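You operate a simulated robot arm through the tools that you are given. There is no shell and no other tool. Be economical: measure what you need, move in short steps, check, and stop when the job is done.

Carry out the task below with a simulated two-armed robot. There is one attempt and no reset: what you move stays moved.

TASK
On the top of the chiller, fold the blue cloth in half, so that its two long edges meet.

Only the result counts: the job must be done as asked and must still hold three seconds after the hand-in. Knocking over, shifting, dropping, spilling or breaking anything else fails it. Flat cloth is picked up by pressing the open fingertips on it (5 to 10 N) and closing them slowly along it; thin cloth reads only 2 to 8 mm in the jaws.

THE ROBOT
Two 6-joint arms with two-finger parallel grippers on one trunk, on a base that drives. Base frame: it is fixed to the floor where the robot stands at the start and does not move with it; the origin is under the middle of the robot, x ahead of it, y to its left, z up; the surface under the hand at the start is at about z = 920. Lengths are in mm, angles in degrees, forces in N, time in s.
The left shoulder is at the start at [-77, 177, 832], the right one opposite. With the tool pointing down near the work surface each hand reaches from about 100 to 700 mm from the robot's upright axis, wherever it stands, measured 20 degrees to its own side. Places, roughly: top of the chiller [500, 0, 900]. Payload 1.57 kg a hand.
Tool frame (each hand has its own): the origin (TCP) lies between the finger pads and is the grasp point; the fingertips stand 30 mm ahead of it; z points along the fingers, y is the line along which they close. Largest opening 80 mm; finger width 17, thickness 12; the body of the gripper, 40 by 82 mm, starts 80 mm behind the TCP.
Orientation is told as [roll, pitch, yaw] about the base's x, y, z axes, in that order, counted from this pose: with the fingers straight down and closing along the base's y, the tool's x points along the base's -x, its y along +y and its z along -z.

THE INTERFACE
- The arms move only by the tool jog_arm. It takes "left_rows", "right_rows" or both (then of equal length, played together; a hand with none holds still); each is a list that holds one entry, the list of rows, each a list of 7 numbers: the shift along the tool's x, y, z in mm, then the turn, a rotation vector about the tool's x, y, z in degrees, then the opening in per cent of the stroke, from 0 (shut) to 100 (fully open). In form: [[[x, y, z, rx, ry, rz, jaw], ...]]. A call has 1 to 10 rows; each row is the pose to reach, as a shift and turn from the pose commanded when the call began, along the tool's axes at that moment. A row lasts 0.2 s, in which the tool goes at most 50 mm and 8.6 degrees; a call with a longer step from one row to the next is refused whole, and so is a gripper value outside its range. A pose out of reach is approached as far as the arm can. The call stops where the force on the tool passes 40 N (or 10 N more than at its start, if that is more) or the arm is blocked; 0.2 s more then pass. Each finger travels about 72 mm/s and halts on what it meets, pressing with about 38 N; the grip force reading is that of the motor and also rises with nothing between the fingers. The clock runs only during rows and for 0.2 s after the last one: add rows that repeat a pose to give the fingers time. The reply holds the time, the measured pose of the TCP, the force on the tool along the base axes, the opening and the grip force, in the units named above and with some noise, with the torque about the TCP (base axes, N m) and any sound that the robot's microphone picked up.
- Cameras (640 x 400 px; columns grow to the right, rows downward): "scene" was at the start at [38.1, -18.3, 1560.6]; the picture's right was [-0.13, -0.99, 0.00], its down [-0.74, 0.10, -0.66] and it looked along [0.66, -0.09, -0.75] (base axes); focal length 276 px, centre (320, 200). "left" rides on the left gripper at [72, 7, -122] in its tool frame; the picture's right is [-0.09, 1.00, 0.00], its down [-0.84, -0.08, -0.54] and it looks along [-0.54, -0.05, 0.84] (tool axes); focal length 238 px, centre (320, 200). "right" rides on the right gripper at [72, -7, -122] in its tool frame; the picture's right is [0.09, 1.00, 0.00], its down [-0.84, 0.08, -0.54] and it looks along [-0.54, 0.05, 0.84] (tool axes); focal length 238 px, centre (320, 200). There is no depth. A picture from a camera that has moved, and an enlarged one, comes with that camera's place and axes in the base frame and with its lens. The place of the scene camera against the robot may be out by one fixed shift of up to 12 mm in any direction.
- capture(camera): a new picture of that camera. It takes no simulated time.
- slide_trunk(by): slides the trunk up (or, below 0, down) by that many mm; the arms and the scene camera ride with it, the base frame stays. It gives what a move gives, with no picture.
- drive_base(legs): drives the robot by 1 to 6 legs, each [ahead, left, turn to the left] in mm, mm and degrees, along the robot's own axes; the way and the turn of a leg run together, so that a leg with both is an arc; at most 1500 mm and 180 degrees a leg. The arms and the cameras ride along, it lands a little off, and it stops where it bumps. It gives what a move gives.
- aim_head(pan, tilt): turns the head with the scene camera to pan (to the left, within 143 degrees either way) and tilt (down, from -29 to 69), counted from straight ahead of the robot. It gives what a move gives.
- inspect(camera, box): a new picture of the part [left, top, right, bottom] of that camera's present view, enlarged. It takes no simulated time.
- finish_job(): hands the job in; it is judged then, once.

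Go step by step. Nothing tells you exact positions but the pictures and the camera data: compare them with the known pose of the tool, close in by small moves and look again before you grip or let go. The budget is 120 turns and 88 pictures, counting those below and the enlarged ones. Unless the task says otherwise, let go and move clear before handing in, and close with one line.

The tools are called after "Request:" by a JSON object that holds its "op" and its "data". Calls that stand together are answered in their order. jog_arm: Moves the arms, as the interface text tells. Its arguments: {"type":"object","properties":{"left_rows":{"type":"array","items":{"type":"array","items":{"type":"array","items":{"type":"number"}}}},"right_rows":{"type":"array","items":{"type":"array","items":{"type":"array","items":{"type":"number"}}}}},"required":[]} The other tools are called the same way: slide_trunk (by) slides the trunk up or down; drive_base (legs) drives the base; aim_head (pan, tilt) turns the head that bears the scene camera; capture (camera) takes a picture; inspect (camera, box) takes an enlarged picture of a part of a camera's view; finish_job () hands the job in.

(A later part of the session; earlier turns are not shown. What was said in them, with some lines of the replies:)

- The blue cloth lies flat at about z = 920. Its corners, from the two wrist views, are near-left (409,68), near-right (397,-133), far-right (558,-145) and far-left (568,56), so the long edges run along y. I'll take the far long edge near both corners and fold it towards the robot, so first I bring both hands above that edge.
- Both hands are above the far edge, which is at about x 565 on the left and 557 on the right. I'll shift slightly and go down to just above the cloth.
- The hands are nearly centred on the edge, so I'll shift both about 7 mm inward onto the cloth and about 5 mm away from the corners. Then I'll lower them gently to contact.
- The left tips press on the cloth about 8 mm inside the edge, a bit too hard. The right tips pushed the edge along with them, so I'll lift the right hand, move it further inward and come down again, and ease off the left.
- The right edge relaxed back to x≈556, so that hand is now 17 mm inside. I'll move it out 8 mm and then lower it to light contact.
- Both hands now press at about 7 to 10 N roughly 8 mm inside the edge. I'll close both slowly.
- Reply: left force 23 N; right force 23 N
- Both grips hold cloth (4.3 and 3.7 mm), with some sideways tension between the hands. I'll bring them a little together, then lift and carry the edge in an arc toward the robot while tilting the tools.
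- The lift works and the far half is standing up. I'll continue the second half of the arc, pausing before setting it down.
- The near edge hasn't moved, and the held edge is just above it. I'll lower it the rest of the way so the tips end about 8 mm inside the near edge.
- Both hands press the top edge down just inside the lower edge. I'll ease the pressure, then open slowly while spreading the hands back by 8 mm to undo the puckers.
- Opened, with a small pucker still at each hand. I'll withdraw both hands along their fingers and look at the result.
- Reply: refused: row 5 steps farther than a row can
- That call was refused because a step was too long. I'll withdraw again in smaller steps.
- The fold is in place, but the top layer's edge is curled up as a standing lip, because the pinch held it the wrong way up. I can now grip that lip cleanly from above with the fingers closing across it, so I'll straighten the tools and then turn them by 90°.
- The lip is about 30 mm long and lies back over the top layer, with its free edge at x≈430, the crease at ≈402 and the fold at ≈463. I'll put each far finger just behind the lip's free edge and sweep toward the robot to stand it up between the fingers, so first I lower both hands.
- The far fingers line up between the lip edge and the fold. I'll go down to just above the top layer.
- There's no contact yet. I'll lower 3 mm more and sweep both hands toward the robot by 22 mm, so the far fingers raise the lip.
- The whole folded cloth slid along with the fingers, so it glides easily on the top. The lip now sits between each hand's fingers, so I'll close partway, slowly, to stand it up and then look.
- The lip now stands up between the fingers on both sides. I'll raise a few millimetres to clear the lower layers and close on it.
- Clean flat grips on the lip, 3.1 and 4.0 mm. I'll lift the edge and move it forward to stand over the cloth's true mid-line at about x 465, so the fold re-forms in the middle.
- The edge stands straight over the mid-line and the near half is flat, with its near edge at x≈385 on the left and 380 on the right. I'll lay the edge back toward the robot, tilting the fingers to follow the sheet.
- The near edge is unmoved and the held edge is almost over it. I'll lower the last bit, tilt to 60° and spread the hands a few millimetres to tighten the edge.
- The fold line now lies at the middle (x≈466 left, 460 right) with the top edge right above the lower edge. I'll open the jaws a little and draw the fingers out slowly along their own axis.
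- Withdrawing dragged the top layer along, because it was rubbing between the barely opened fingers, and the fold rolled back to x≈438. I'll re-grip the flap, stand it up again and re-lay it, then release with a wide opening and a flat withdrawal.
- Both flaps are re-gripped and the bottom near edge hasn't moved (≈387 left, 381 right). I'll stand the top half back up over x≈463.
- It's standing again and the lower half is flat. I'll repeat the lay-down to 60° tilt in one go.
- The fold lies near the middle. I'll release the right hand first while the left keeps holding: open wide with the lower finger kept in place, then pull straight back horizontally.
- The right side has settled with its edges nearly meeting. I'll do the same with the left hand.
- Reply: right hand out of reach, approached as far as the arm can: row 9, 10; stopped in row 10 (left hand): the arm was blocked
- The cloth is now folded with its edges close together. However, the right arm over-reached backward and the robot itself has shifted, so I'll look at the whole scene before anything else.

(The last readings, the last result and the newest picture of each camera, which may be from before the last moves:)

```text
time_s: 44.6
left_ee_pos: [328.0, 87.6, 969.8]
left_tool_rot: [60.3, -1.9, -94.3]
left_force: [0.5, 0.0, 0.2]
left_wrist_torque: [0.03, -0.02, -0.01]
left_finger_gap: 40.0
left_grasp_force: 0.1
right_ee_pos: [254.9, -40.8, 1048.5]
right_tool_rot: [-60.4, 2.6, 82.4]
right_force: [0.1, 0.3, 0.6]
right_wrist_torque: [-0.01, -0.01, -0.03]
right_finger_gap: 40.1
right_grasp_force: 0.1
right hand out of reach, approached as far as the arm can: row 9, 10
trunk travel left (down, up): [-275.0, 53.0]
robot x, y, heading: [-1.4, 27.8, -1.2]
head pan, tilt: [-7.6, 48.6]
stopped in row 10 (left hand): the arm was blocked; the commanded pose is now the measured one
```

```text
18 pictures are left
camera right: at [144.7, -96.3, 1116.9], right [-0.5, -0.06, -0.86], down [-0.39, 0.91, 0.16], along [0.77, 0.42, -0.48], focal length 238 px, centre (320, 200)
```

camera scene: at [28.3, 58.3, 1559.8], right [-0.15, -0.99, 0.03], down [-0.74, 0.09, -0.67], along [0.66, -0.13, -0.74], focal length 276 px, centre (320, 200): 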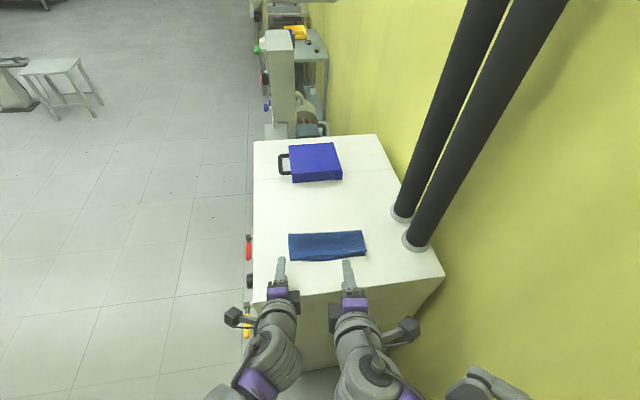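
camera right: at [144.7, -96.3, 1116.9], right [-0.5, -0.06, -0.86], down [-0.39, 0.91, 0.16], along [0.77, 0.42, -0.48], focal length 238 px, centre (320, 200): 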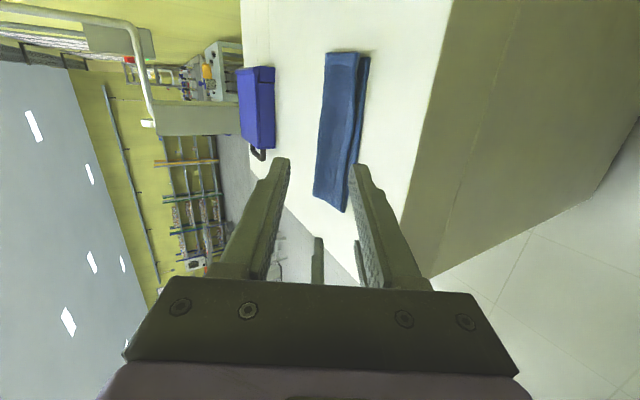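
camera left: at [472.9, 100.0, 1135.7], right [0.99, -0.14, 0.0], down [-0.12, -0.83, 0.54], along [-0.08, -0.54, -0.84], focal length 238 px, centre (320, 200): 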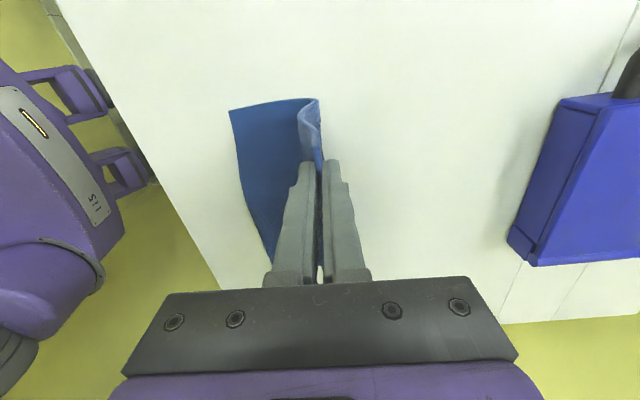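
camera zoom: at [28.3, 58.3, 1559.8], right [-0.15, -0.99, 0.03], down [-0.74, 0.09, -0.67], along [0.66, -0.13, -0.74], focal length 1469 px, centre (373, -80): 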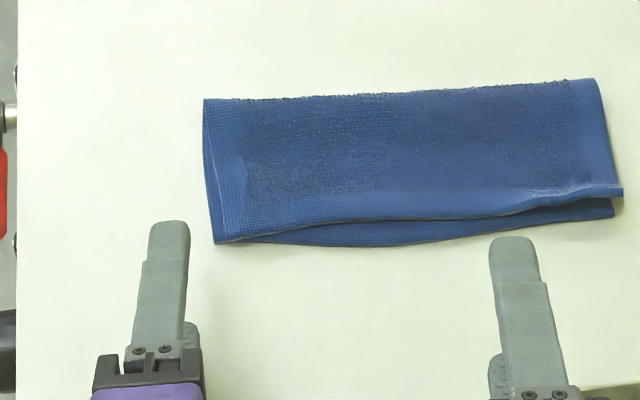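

The right elbow evidently swung against the wall and pushed the robot sideways. The cloth and box look undisturbed. I'll bring the right hand forward and up again to free the elbow, and lift the left hand a bit.

Request:
{"op": "jog_arm", "data": {"left_rows": [[[0, 9, -5, 0, 0, 0, 50], [0, 18, -10, 0, 0, 0, 50], [0, 27, -15, 0, 0, 0, 50], [0, 36, -20, 0, 0, 0, 50], [0, 45, -25, 0, 0, 0, 50], [0, 45, -25, 0, 0, 0, 50]]], "right_rows": [[[0, -5, 12, 0, 0, 0, 50], [0, -10, 24, 0, 0, 0, 50], [0, -15, 36, 0, 0, 0, 50], [0, -20, 48, 0, 0, 0, 50], [0, -25, 60, 0, 0, 0, 50], [0, -25, 60, 0, 0, 0, 50]]]}}

Request:
{"op": "capture", "data": {"camera": "scene"}}

```text
time_s: 46.0
left_ee_pos: [333.7, 52.1, 1021.0]
left_tool_rot: [60.1, 0.0, -93.7]
left_force: [0.8, -0.8, -0.2]
left_wrist_torque: [0.0, -0.02, -0.03]
left_finger_gap: 40.0
left_grasp_force: 0.2
right_ee_pos: [323.0, -79.6, 1034.2]
right_tool_rot: [-60.1, 0.4, 84.1]
right_force: [-0.4, 0.8, -0.3]
right_wrist_torque: [0.0, 0.04, 0.01]
right_finger_gap: 40.1
right_grasp_force: 0.0
trunk travel left (down, up): [-275.0, 53.0]
robot x, y, heading: [-4.0, 22.0, -0.8]
head pan, tilt: [-7.6, 48.6]
```

```text
17 pictures are left
camera scene: at [35.0, 1.2, 1560.6], right [-0.14, -0.99, 0.0], down [-0.74, 0.11, -0.66], along [0.65, -0.1, -0.75], focal length 276 px, centre (320, 200)
```

scene: 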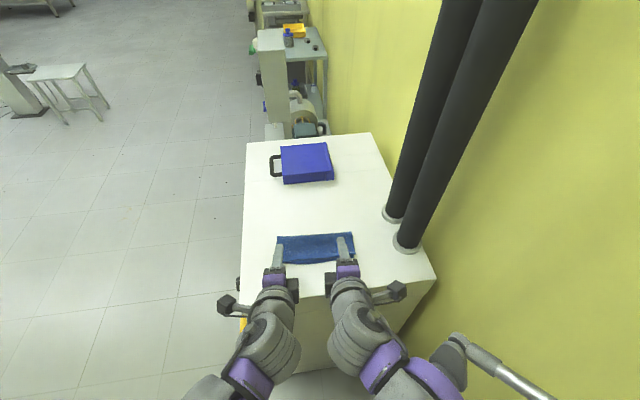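

Freed: the robot is level again, about 22 mm to the left, and nothing else has moved. I'll bring both hands up and upright over the cloth to inspect the edges.

Request:
{"op": "jog_arm", "data": {"left_rows": [[[1, 13.5, 6, 7.5, 0, 0, 50], [2, 27, 12, 15, 0, 0, 50], [3, 40.5, 18, 22.5, 0, 0, 50], [4, 54, 24, 30, 0, 0, 50], [5, 67.5, 30, 37.5, 0, 0, 50], [6, 81, 36, 45, 0, 0, 50], [8, 95, 42, 52.5, 0, 0, 50], [10, 108, 48, 60, 0, 0, 50], [10, 108, 48, 60, 0, 0, 50]]], "right_rows": [[[6, -13, 8, -7.5, 0, 0, 50], [12, -25.5, 16, -15, 0, 0, 50], [18, -38, 24, -22.5, 0, 0, 50], [24, -51, 32, -30, 0, 0, 50], [30, -64, 40, -37.5, 0, 0, 50], [36, -76, 48, -45, 0, 0, 50], [42, -89, 56, -52.5, 0, 0, 50], [45, -102, 64, -60, 0, 0, 50], [45, -102, 64, -60, 0, 0, 50]]]}}

Request:
{"op": "inspect", "data": {"camera": "left", "box": [200, 60, 440, 280]}}

Request:
{"op": "inspect", "data": {"camera": "scene", "box": [260, 215, 380, 290]}}

```text
time_s: 48.0
left_ee_pos: [425.8, 57.3, 1091.3]
left_tool_rot: [0.0, 0.0, -93.7]
left_force: [0.5, -0.9, -0.5]
left_wrist_torque: [-0.01, -0.03, -0.01]
left_finger_gap: 40.0
left_grasp_force: 0.1
right_ee_pos: [421.3, -134.9, 1090.7]
right_tool_rot: [0.0, 0.5, 84.0]
right_force: [-0.8, -0.6, 0.5]
right_wrist_torque: [0.03, -0.01, 0.0]
right_finger_gap: 39.7
right_grasp_force: 0.1
trunk travel left (down, up): [-275.0, 53.0]
robot x, y, heading: [-2.3, 18.2, -0.7]
head pan, tilt: [-7.6, 48.6]
```

```text
1.82 times, centred on (320, 170) of left
camera zoom: at [436.6, 128.1, 1213.1], right [0.99, -0.16, 0.0], down [-0.13, -0.83, 0.54], along [-0.08, -0.54, -0.84], focal length 433 px, centre (320, 254)
```

zoom: 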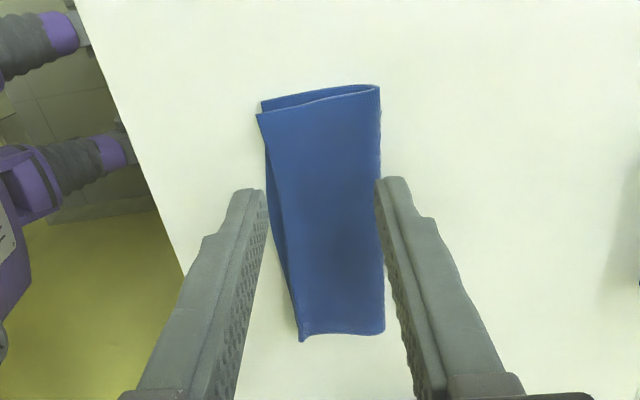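

```text
5.33 times, centred on (320, 252) of scene
camera zoom: at [33.2, 2.0, 1560.6], right [-0.14, -0.99, 0.0], down [-0.74, 0.11, -0.66], along [0.66, -0.1, -0.75], focal length 1469 px, centre (320, -80)
```

zoom: 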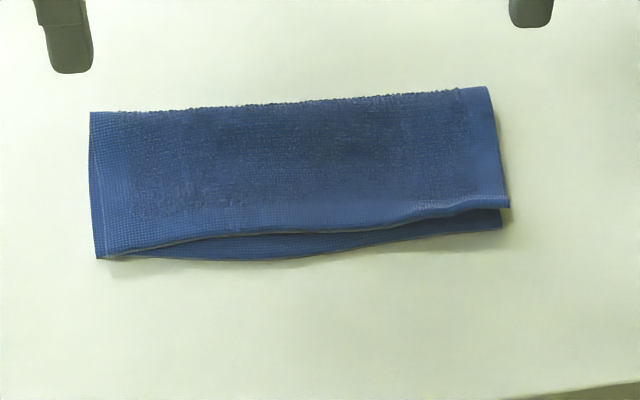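

Request:
{"op": "inspect", "data": {"camera": "right", "box": [200, 60, 440, 280]}}

```text
1.82 times, centred on (320, 170) of right
camera zoom: at [420.7, -207.5, 1213.8], right [-1.0, 0.01, 0.0], down [0.01, 0.84, 0.54], along [0.01, 0.54, -0.84], focal length 433 px, centre (320, 254)
```

zoom: 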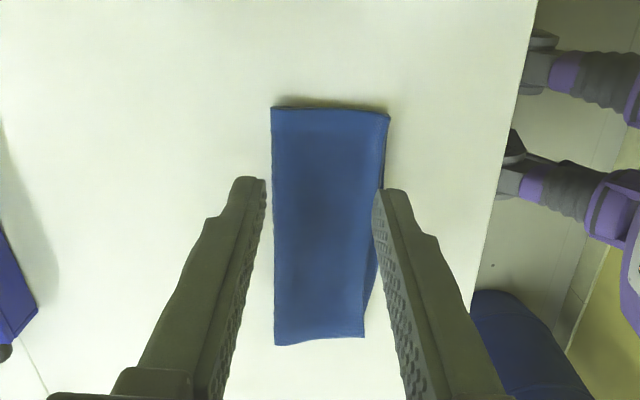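

From above, the top and bottom edges align within a few millimetres at both ends and about 6 mm in the middle, but the top layer still stands off by about 10–15 mm. I'll press it flat gently, with one finger near the edge and the other near the fold.

Request:
{"op": "jog_arm", "data": {"left_rows": [[[-9, 0, 40, 0, 0, 0, 62], [-18, 0, 80, 0, 0, 0, 62], [-27, 0, 110, 0, 0, 0, 62], [-27, 0.8, 120, 0, 0, 0, 62], [-27, 0.8, 125, 0, 0, 0, 62], [-27, 0.8, 129, 0, 0, 0, 62], [-27, 0.8, 132, 0, 0, 0, 62], [-27, 0.8, 134, 0, 0, 0, 62], [-27, 0.8, 134, 0, 0, 0, 62]]], "right_rows": [[[-10, 0, 40, 0, 0, -1, 62], [-20, 0, 80, 0, 0, -2, 62], [-30, 1, 110, 0, 0, -3, 62], [-30, 1, 120, 0, 0, -3, 62], [-30, 1, 125, 0, 0, -3, 62], [-30, 1, 129, 0, 0, -3, 62], [-30, 1, 132, 0, 0, -3, 62], [-30, 1, 134, 0, 0, -3, 62], [-30, 1, 134, 0, 0, -3, 62]]]}}

Request:
{"op": "inspect", "data": {"camera": "scene", "box": [260, 215, 380, 290]}}

```text
time_s: 50.0
left_ee_pos: [426.0, 29.3, 957.5]
left_tool_rot: [0.0, 0.0, -93.7]
left_force: [-0.2, 0.1, 2.8]
left_wrist_torque: [0.02, 0.04, -0.03]
left_finger_gap: 49.0
left_grasp_force: 0.1
right_ee_pos: [424.3, -106.8, 956.3]
right_tool_rot: [0.0, 0.3, 87.0]
right_force: [1.2, 1.0, 1.7]
right_wrist_torque: [0.0, 0.04, -0.03]
right_finger_gap: 49.2
right_grasp_force: 0.1
trunk travel left (down, up): [-275.0, 53.0]
robot x, y, heading: [-6.2, 18.8, -0.5]
head pan, tilt: [-7.6, 48.6]
```

```text
5.33 times, centred on (320, 252) of scene
camera zoom: at [34.9, 1.9, 1560.7], right [-0.14, -0.99, 0.0], down [-0.74, 0.11, -0.66], along [0.66, -0.1, -0.75], focal length 1469 px, centre (320, -80)
```

zoom: 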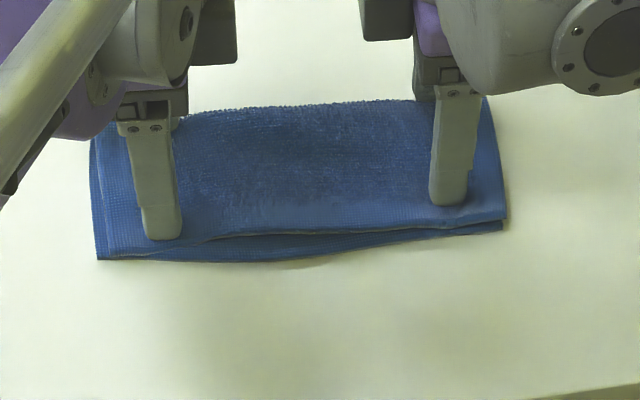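

Light contact on both sides. I'll press about 2 mm further, hold briefly, and then lift straight off.

Request:
{"op": "jog_arm", "data": {"left_rows": [[[0, 0, 1.5, 0, 0, 0, 62], [0, 0, 2.5, 0, 0, 0, 62], [0, 0, 3, 0, 0, 0, 62], [0, 0, 3, 0, 0, 0, 62], [0, 0, 3, 0, 0, 0, 62], [0, 0, -3, 0, 0, 0, 62], [0, 0, -15, 0, 0, 0, 62], [0, 0, -40, 0, 0, 0, 62], [0, 0, -80, 0, 0, 0, 62]]], "right_rows": [[[0, 0, 1.5, 0, 0, 0, 62], [0, 0, 2.5, 0, 0, 0, 62], [0, 0, 3, 0, 0, 0, 62], [0, 0, 3, 0, 0, 0, 62], [0, 0, 3, 0, 0, 0, 62], [0, 0, -3, 0, 0, 0, 62], [0, 0, -15, 0, 0, 0, 62], [0, 0, -40, 0, 0, 0, 62], [0, 0, -80, 0, 0, 0, 62]]]}}

Request:
{"op": "inspect", "data": {"camera": "scene", "box": [260, 215, 380, 290]}}

```text
time_s: 52.0
left_ee_pos: [429.6, 31.2, 1038.4]
left_tool_rot: [0.0, 0.0, -93.7]
left_force: [-0.1, 0.2, 0.7]
left_wrist_torque: [-0.02, 0.0, -0.01]
left_finger_gap: 49.6
left_grasp_force: 0.1
right_ee_pos: [423.6, -105.0, 1035.8]
right_tool_rot: [0.0, 0.4, 87.1]
right_force: [-1.0, 0.1, 0.3]
right_wrist_torque: [0.0, -0.01, 0.02]
right_finger_gap: 49.6
right_grasp_force: 0.0
trunk travel left (down, up): [-275.0, 53.0]
robot x, y, heading: [-0.9, 18.8, -1.0]
head pan, tilt: [-7.6, 48.6]
```

```text
5.33 times, centred on (320, 252) of scene
camera zoom: at [34.6, 1.9, 1560.6], right [-0.14, -0.99, 0.0], down [-0.74, 0.11, -0.66], along [0.66, -0.1, -0.75], focal length 1469 px, centre (320, -80)
```

zoom: 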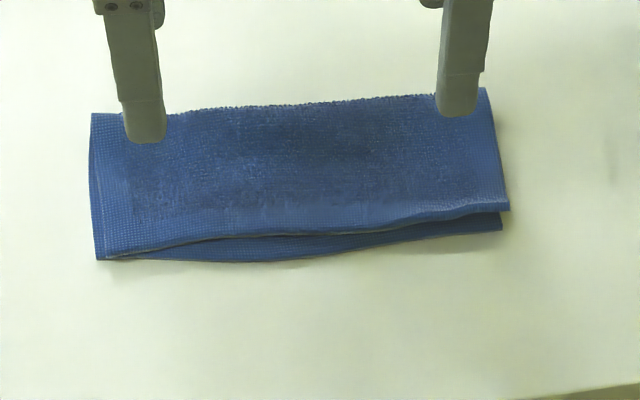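

The cloth is springy, but the left side matches well. In the middle the bottom edge bows about 7 mm toward the robot beyond the top edge. I'll nudge that bow back with the closed left fingertips, approaching from the near side at table level.

Request:
{"op": "jog_arm", "data": {"left_rows": [[[-10, -35, 0, 0, 0, 0, 40], [-30, -60, 0, 0, 0, 0, 20], [-50, -81, 5, 0, 0, 0, 0], [-66, -81, 25, 0, 0, 0, 0], [-66, -81, 50, 0, 0, 0, 0], [-66, -81, 70, 0, 0, 0, 0], [-66, -81, 79, 0, 0, 0, 0], [-66, -81, 79, 0, 0, 0, 0]]], "right_rows": [[[5, 0, -15, 0, 0, 0, 62], [10, 0, -30, 0, 0, 0, 62], [15, 0, -45, 0, 0, 0, 62], [20, 0, -50, 0, 0, 0, 62], [20, 0, -50, 0, 0, 0, 62], [20, 0, -50, 0, 0, 0, 62], [20, 0, -50, 0, 0, 0, 62], [20, 0, -50, 0, 0, 0, 62]]]}}

Request:
{"op": "inspect", "data": {"camera": "left", "box": [200, 60, 440, 280]}}

```text
time_s: 53.8
left_ee_pos: [340.6, -30.7, 959.5]
left_tool_rot: [0.1, 0.0, -93.7]
left_force: [-0.9, -0.2, -0.7]
left_wrist_torque: [0.0, -0.01, -0.04]
left_finger_gap: 0.0
left_grasp_force: 21.2
right_ee_pos: [424.3, -123.7, 1087.2]
right_tool_rot: [0.0, 0.4, 87.1]
right_force: [-0.3, -0.6, -0.2]
right_wrist_torque: [-0.04, 0.0, -0.02]
right_finger_gap: 49.6
right_grasp_force: 0.0
trunk travel left (down, up): [-275.0, 53.0]
robot x, y, heading: [-5.4, 19.8, -0.8]
head pan, tilt: [-7.6, 48.6]
```

```text
1.82 times, centred on (320, 170) of left
camera zoom: at [350.3, 40.2, 1080.3], right [0.99, -0.16, 0.0], down [-0.13, -0.83, 0.54], along [-0.08, -0.54, -0.84], focal length 433 px, centre (320, 254)
```

zoom: 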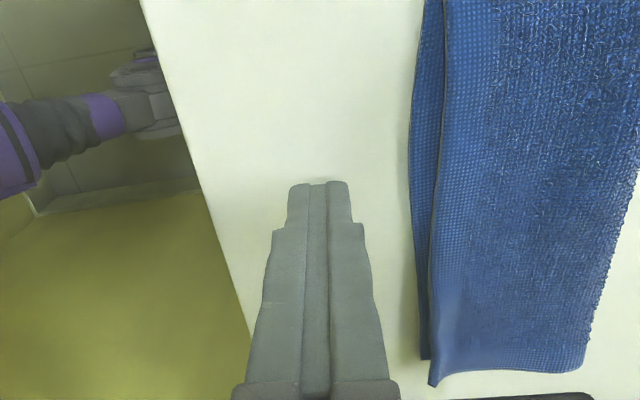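

From here the bottom edge in the middle is at x≈375 and the top edge at ≈384, while at the ends they agree. I'll lower to table level and push the bow forward about 8 mm.

Request:
{"op": "jog_arm", "data": {"left_rows": [[[0, 8, 4, 0, 0, 0, 0], [0, 16, 6, 0, 0, 0, 0], [0, 22, 6, 0, 0, 0, 0], [0, 26, 6, 0, 0, 0, 0], [0, 29, 6, 0, 0, 0, 0], [0, 32, 6, 0, 0, 0, 0], [0, 32, 6, 0, 0, 0, 0]]]}}

Request:
{"op": "inspect", "data": {"camera": "left", "box": [200, 60, 440, 280]}}

```text
time_s: 55.4
left_ee_pos: [372.1, -32.9, 951.8]
left_tool_rot: [0.0, 0.0, -93.7]
left_force: [0.0, 0.0, 0.5]
left_wrist_torque: [0.05, -0.01, 0.02]
left_finger_gap: 0.1
left_grasp_force: 21.6
right_ee_pos: [423.8, -123.5, 1086.3]
right_tool_rot: [0.0, 0.3, 87.0]
right_force: [-0.8, -1.2, 0.3]
right_wrist_torque: [-0.02, -0.01, -0.01]
right_finger_gap: 49.6
right_grasp_force: 0.0
trunk travel left (down, up): [-275.0, 53.0]
robot x, y, heading: [-2.9, 17.9, -0.6]
head pan, tilt: [-7.6, 48.6]
```

```text
1.82 times, centred on (320, 170) of left
camera zoom: at [384.0, 37.9, 1073.4], right [0.99, -0.16, 0.0], down [-0.13, -0.83, 0.54], along [-0.08, -0.54, -0.84], focal length 433 px, centre (320, 254)
```

zoom: 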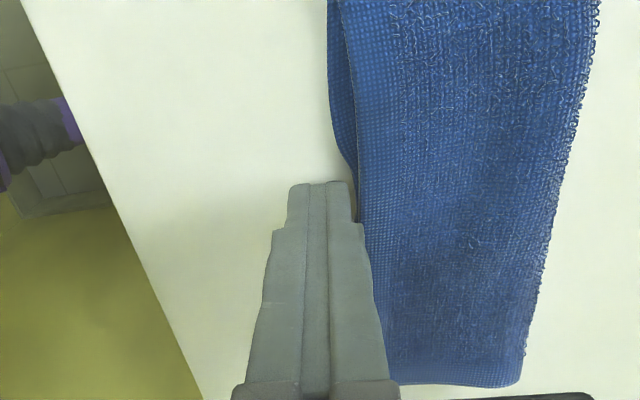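

That worked: beneath the finger the edges are now flush. There's a smaller bow further left at y≈0, so I'll back off, shift left 36 mm and push there too.

Request:
{"op": "jog_arm", "data": {"left_rows": [[[0, -8, 0, 0, 0, 0, 0], [0, -14, 0, 0, 0, 0, 0], [18, -15, 0, 0, 0, 0, 0], [36, -13, 0, 0, 0, 0, 0], [36, -7, 0, 0, 0, 0, 0], [36, -2, 0, 0, 0, 0, 0], [36, 2, 0, 0, 0, 0, 0], [36, 5, 0, 0, 0, 0, 0], [36, 5, 0, 0, 0, 0, 0]]]}}

Request:
{"op": "jog_arm", "data": {"left_rows": [[[0, -8, 0, 0, 0, 0, 0], [0, -20, 0, 0, 0, 0, 0], [0, -40, 0, 0, 0, 0, 0], [0, -40, -30, 0, 0, 0, 0], [0, -40, -70, 0, 0, 0, 0], [5, -20, -110, 0, 0, 0, 0], [20, 10, -130, 0, 0, 0, 20], [40, 40, -140, 0, 0, 0, 40], [50, 50, -140, 0, 0, 0, 50]]]}}

Request:
{"op": "inspect", "data": {"camera": "left", "box": [200, 60, 440, 280]}}

Request:
{"op": "inspect", "data": {"camera": "scene", "box": [260, 215, 380, 290]}}

```text
time_s: 57.4
left_ee_pos: [381.0, 4.8, 952.7]
left_tool_rot: [0.1, 0.0, -93.6]
left_force: [-0.3, -0.2, -0.2]
left_wrist_torque: [-0.03, 0.0, -0.02]
left_finger_gap: 0.0
left_grasp_force: 20.9
right_ee_pos: [423.2, -122.7, 1087.5]
right_tool_rot: [0.1, 0.5, 87.0]
right_force: [0.4, 0.4, -0.6]
right_wrist_torque: [0.0, 0.04, -0.03]
right_finger_gap: 49.5
right_grasp_force: 0.1
trunk travel left (down, up): [-275.0, 53.0]
robot x, y, heading: [-0.6, 24.4, -0.4]
head pan, tilt: [-7.6, 48.6]
```

```text
time_s: 59.4
left_ee_pos: [434.1, 49.9, 1092.8]
left_tool_rot: [0.0, 0.0, -93.6]
left_force: [-0.2, 0.5, 0.0]
left_wrist_torque: [0.0, 0.01, 0.03]
left_finger_gap: 40.2
left_grasp_force: 0.1
right_ee_pos: [423.6, -123.9, 1086.9]
right_tool_rot: [0.0, 0.5, 87.0]
right_force: [-0.7, -0.4, -0.7]
right_wrist_torque: [0.02, -0.01, -0.02]
right_finger_gap: 49.6
right_grasp_force: 0.2
trunk travel left (down, up): [-275.0, 53.0]
robot x, y, heading: [-1.2, 20.7, -0.6]
head pan, tilt: [-7.6, 48.6]
```

```text
1.82 times, centred on (320, 170) of left
camera zoom: at [445.2, 121.0, 1214.7], right [0.99, -0.16, 0.0], down [-0.13, -0.83, 0.54], along [-0.08, -0.54, -0.84], focal length 433 px, centre (320, 254)
```

zoom: 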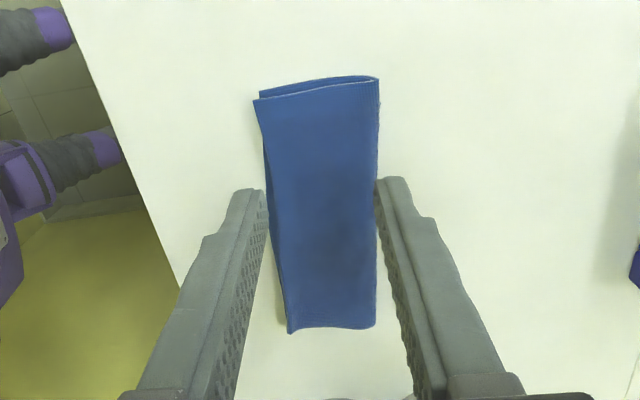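

```text
5.33 times, centred on (320, 252) of scene
camera zoom: at [35.0, 2.0, 1560.6], right [-0.14, -0.99, 0.0], down [-0.74, 0.11, -0.66], along [0.65, -0.1, -0.75], focal length 1469 px, centre (320, -80)
```

zoom: 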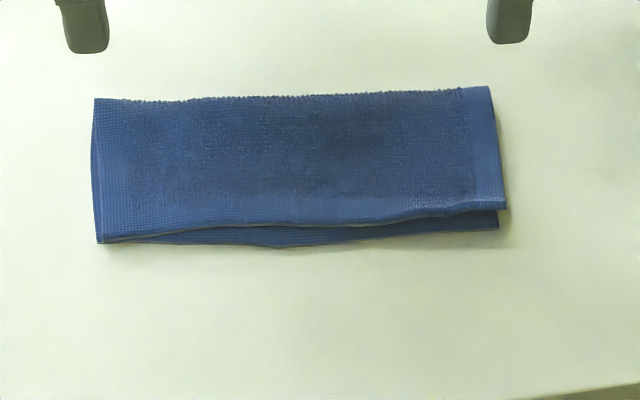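

In plan the two long edges now meet to within a few millimetres along their length. Nothing else on the chiller has moved, and both hands are clear, so I'll hand in.

Request:
{"op": "finish_job", "data": {}}

```text
The job is handed in.
```

The blue cloth is folded in half on top of the chiller, its long edges meeting to within a few millimetres; the springy top edge still stands slightly off the lower one, the right elbow touched the wall once and moved the robot about 20 mm, and I saw nothing else on the chiller move.
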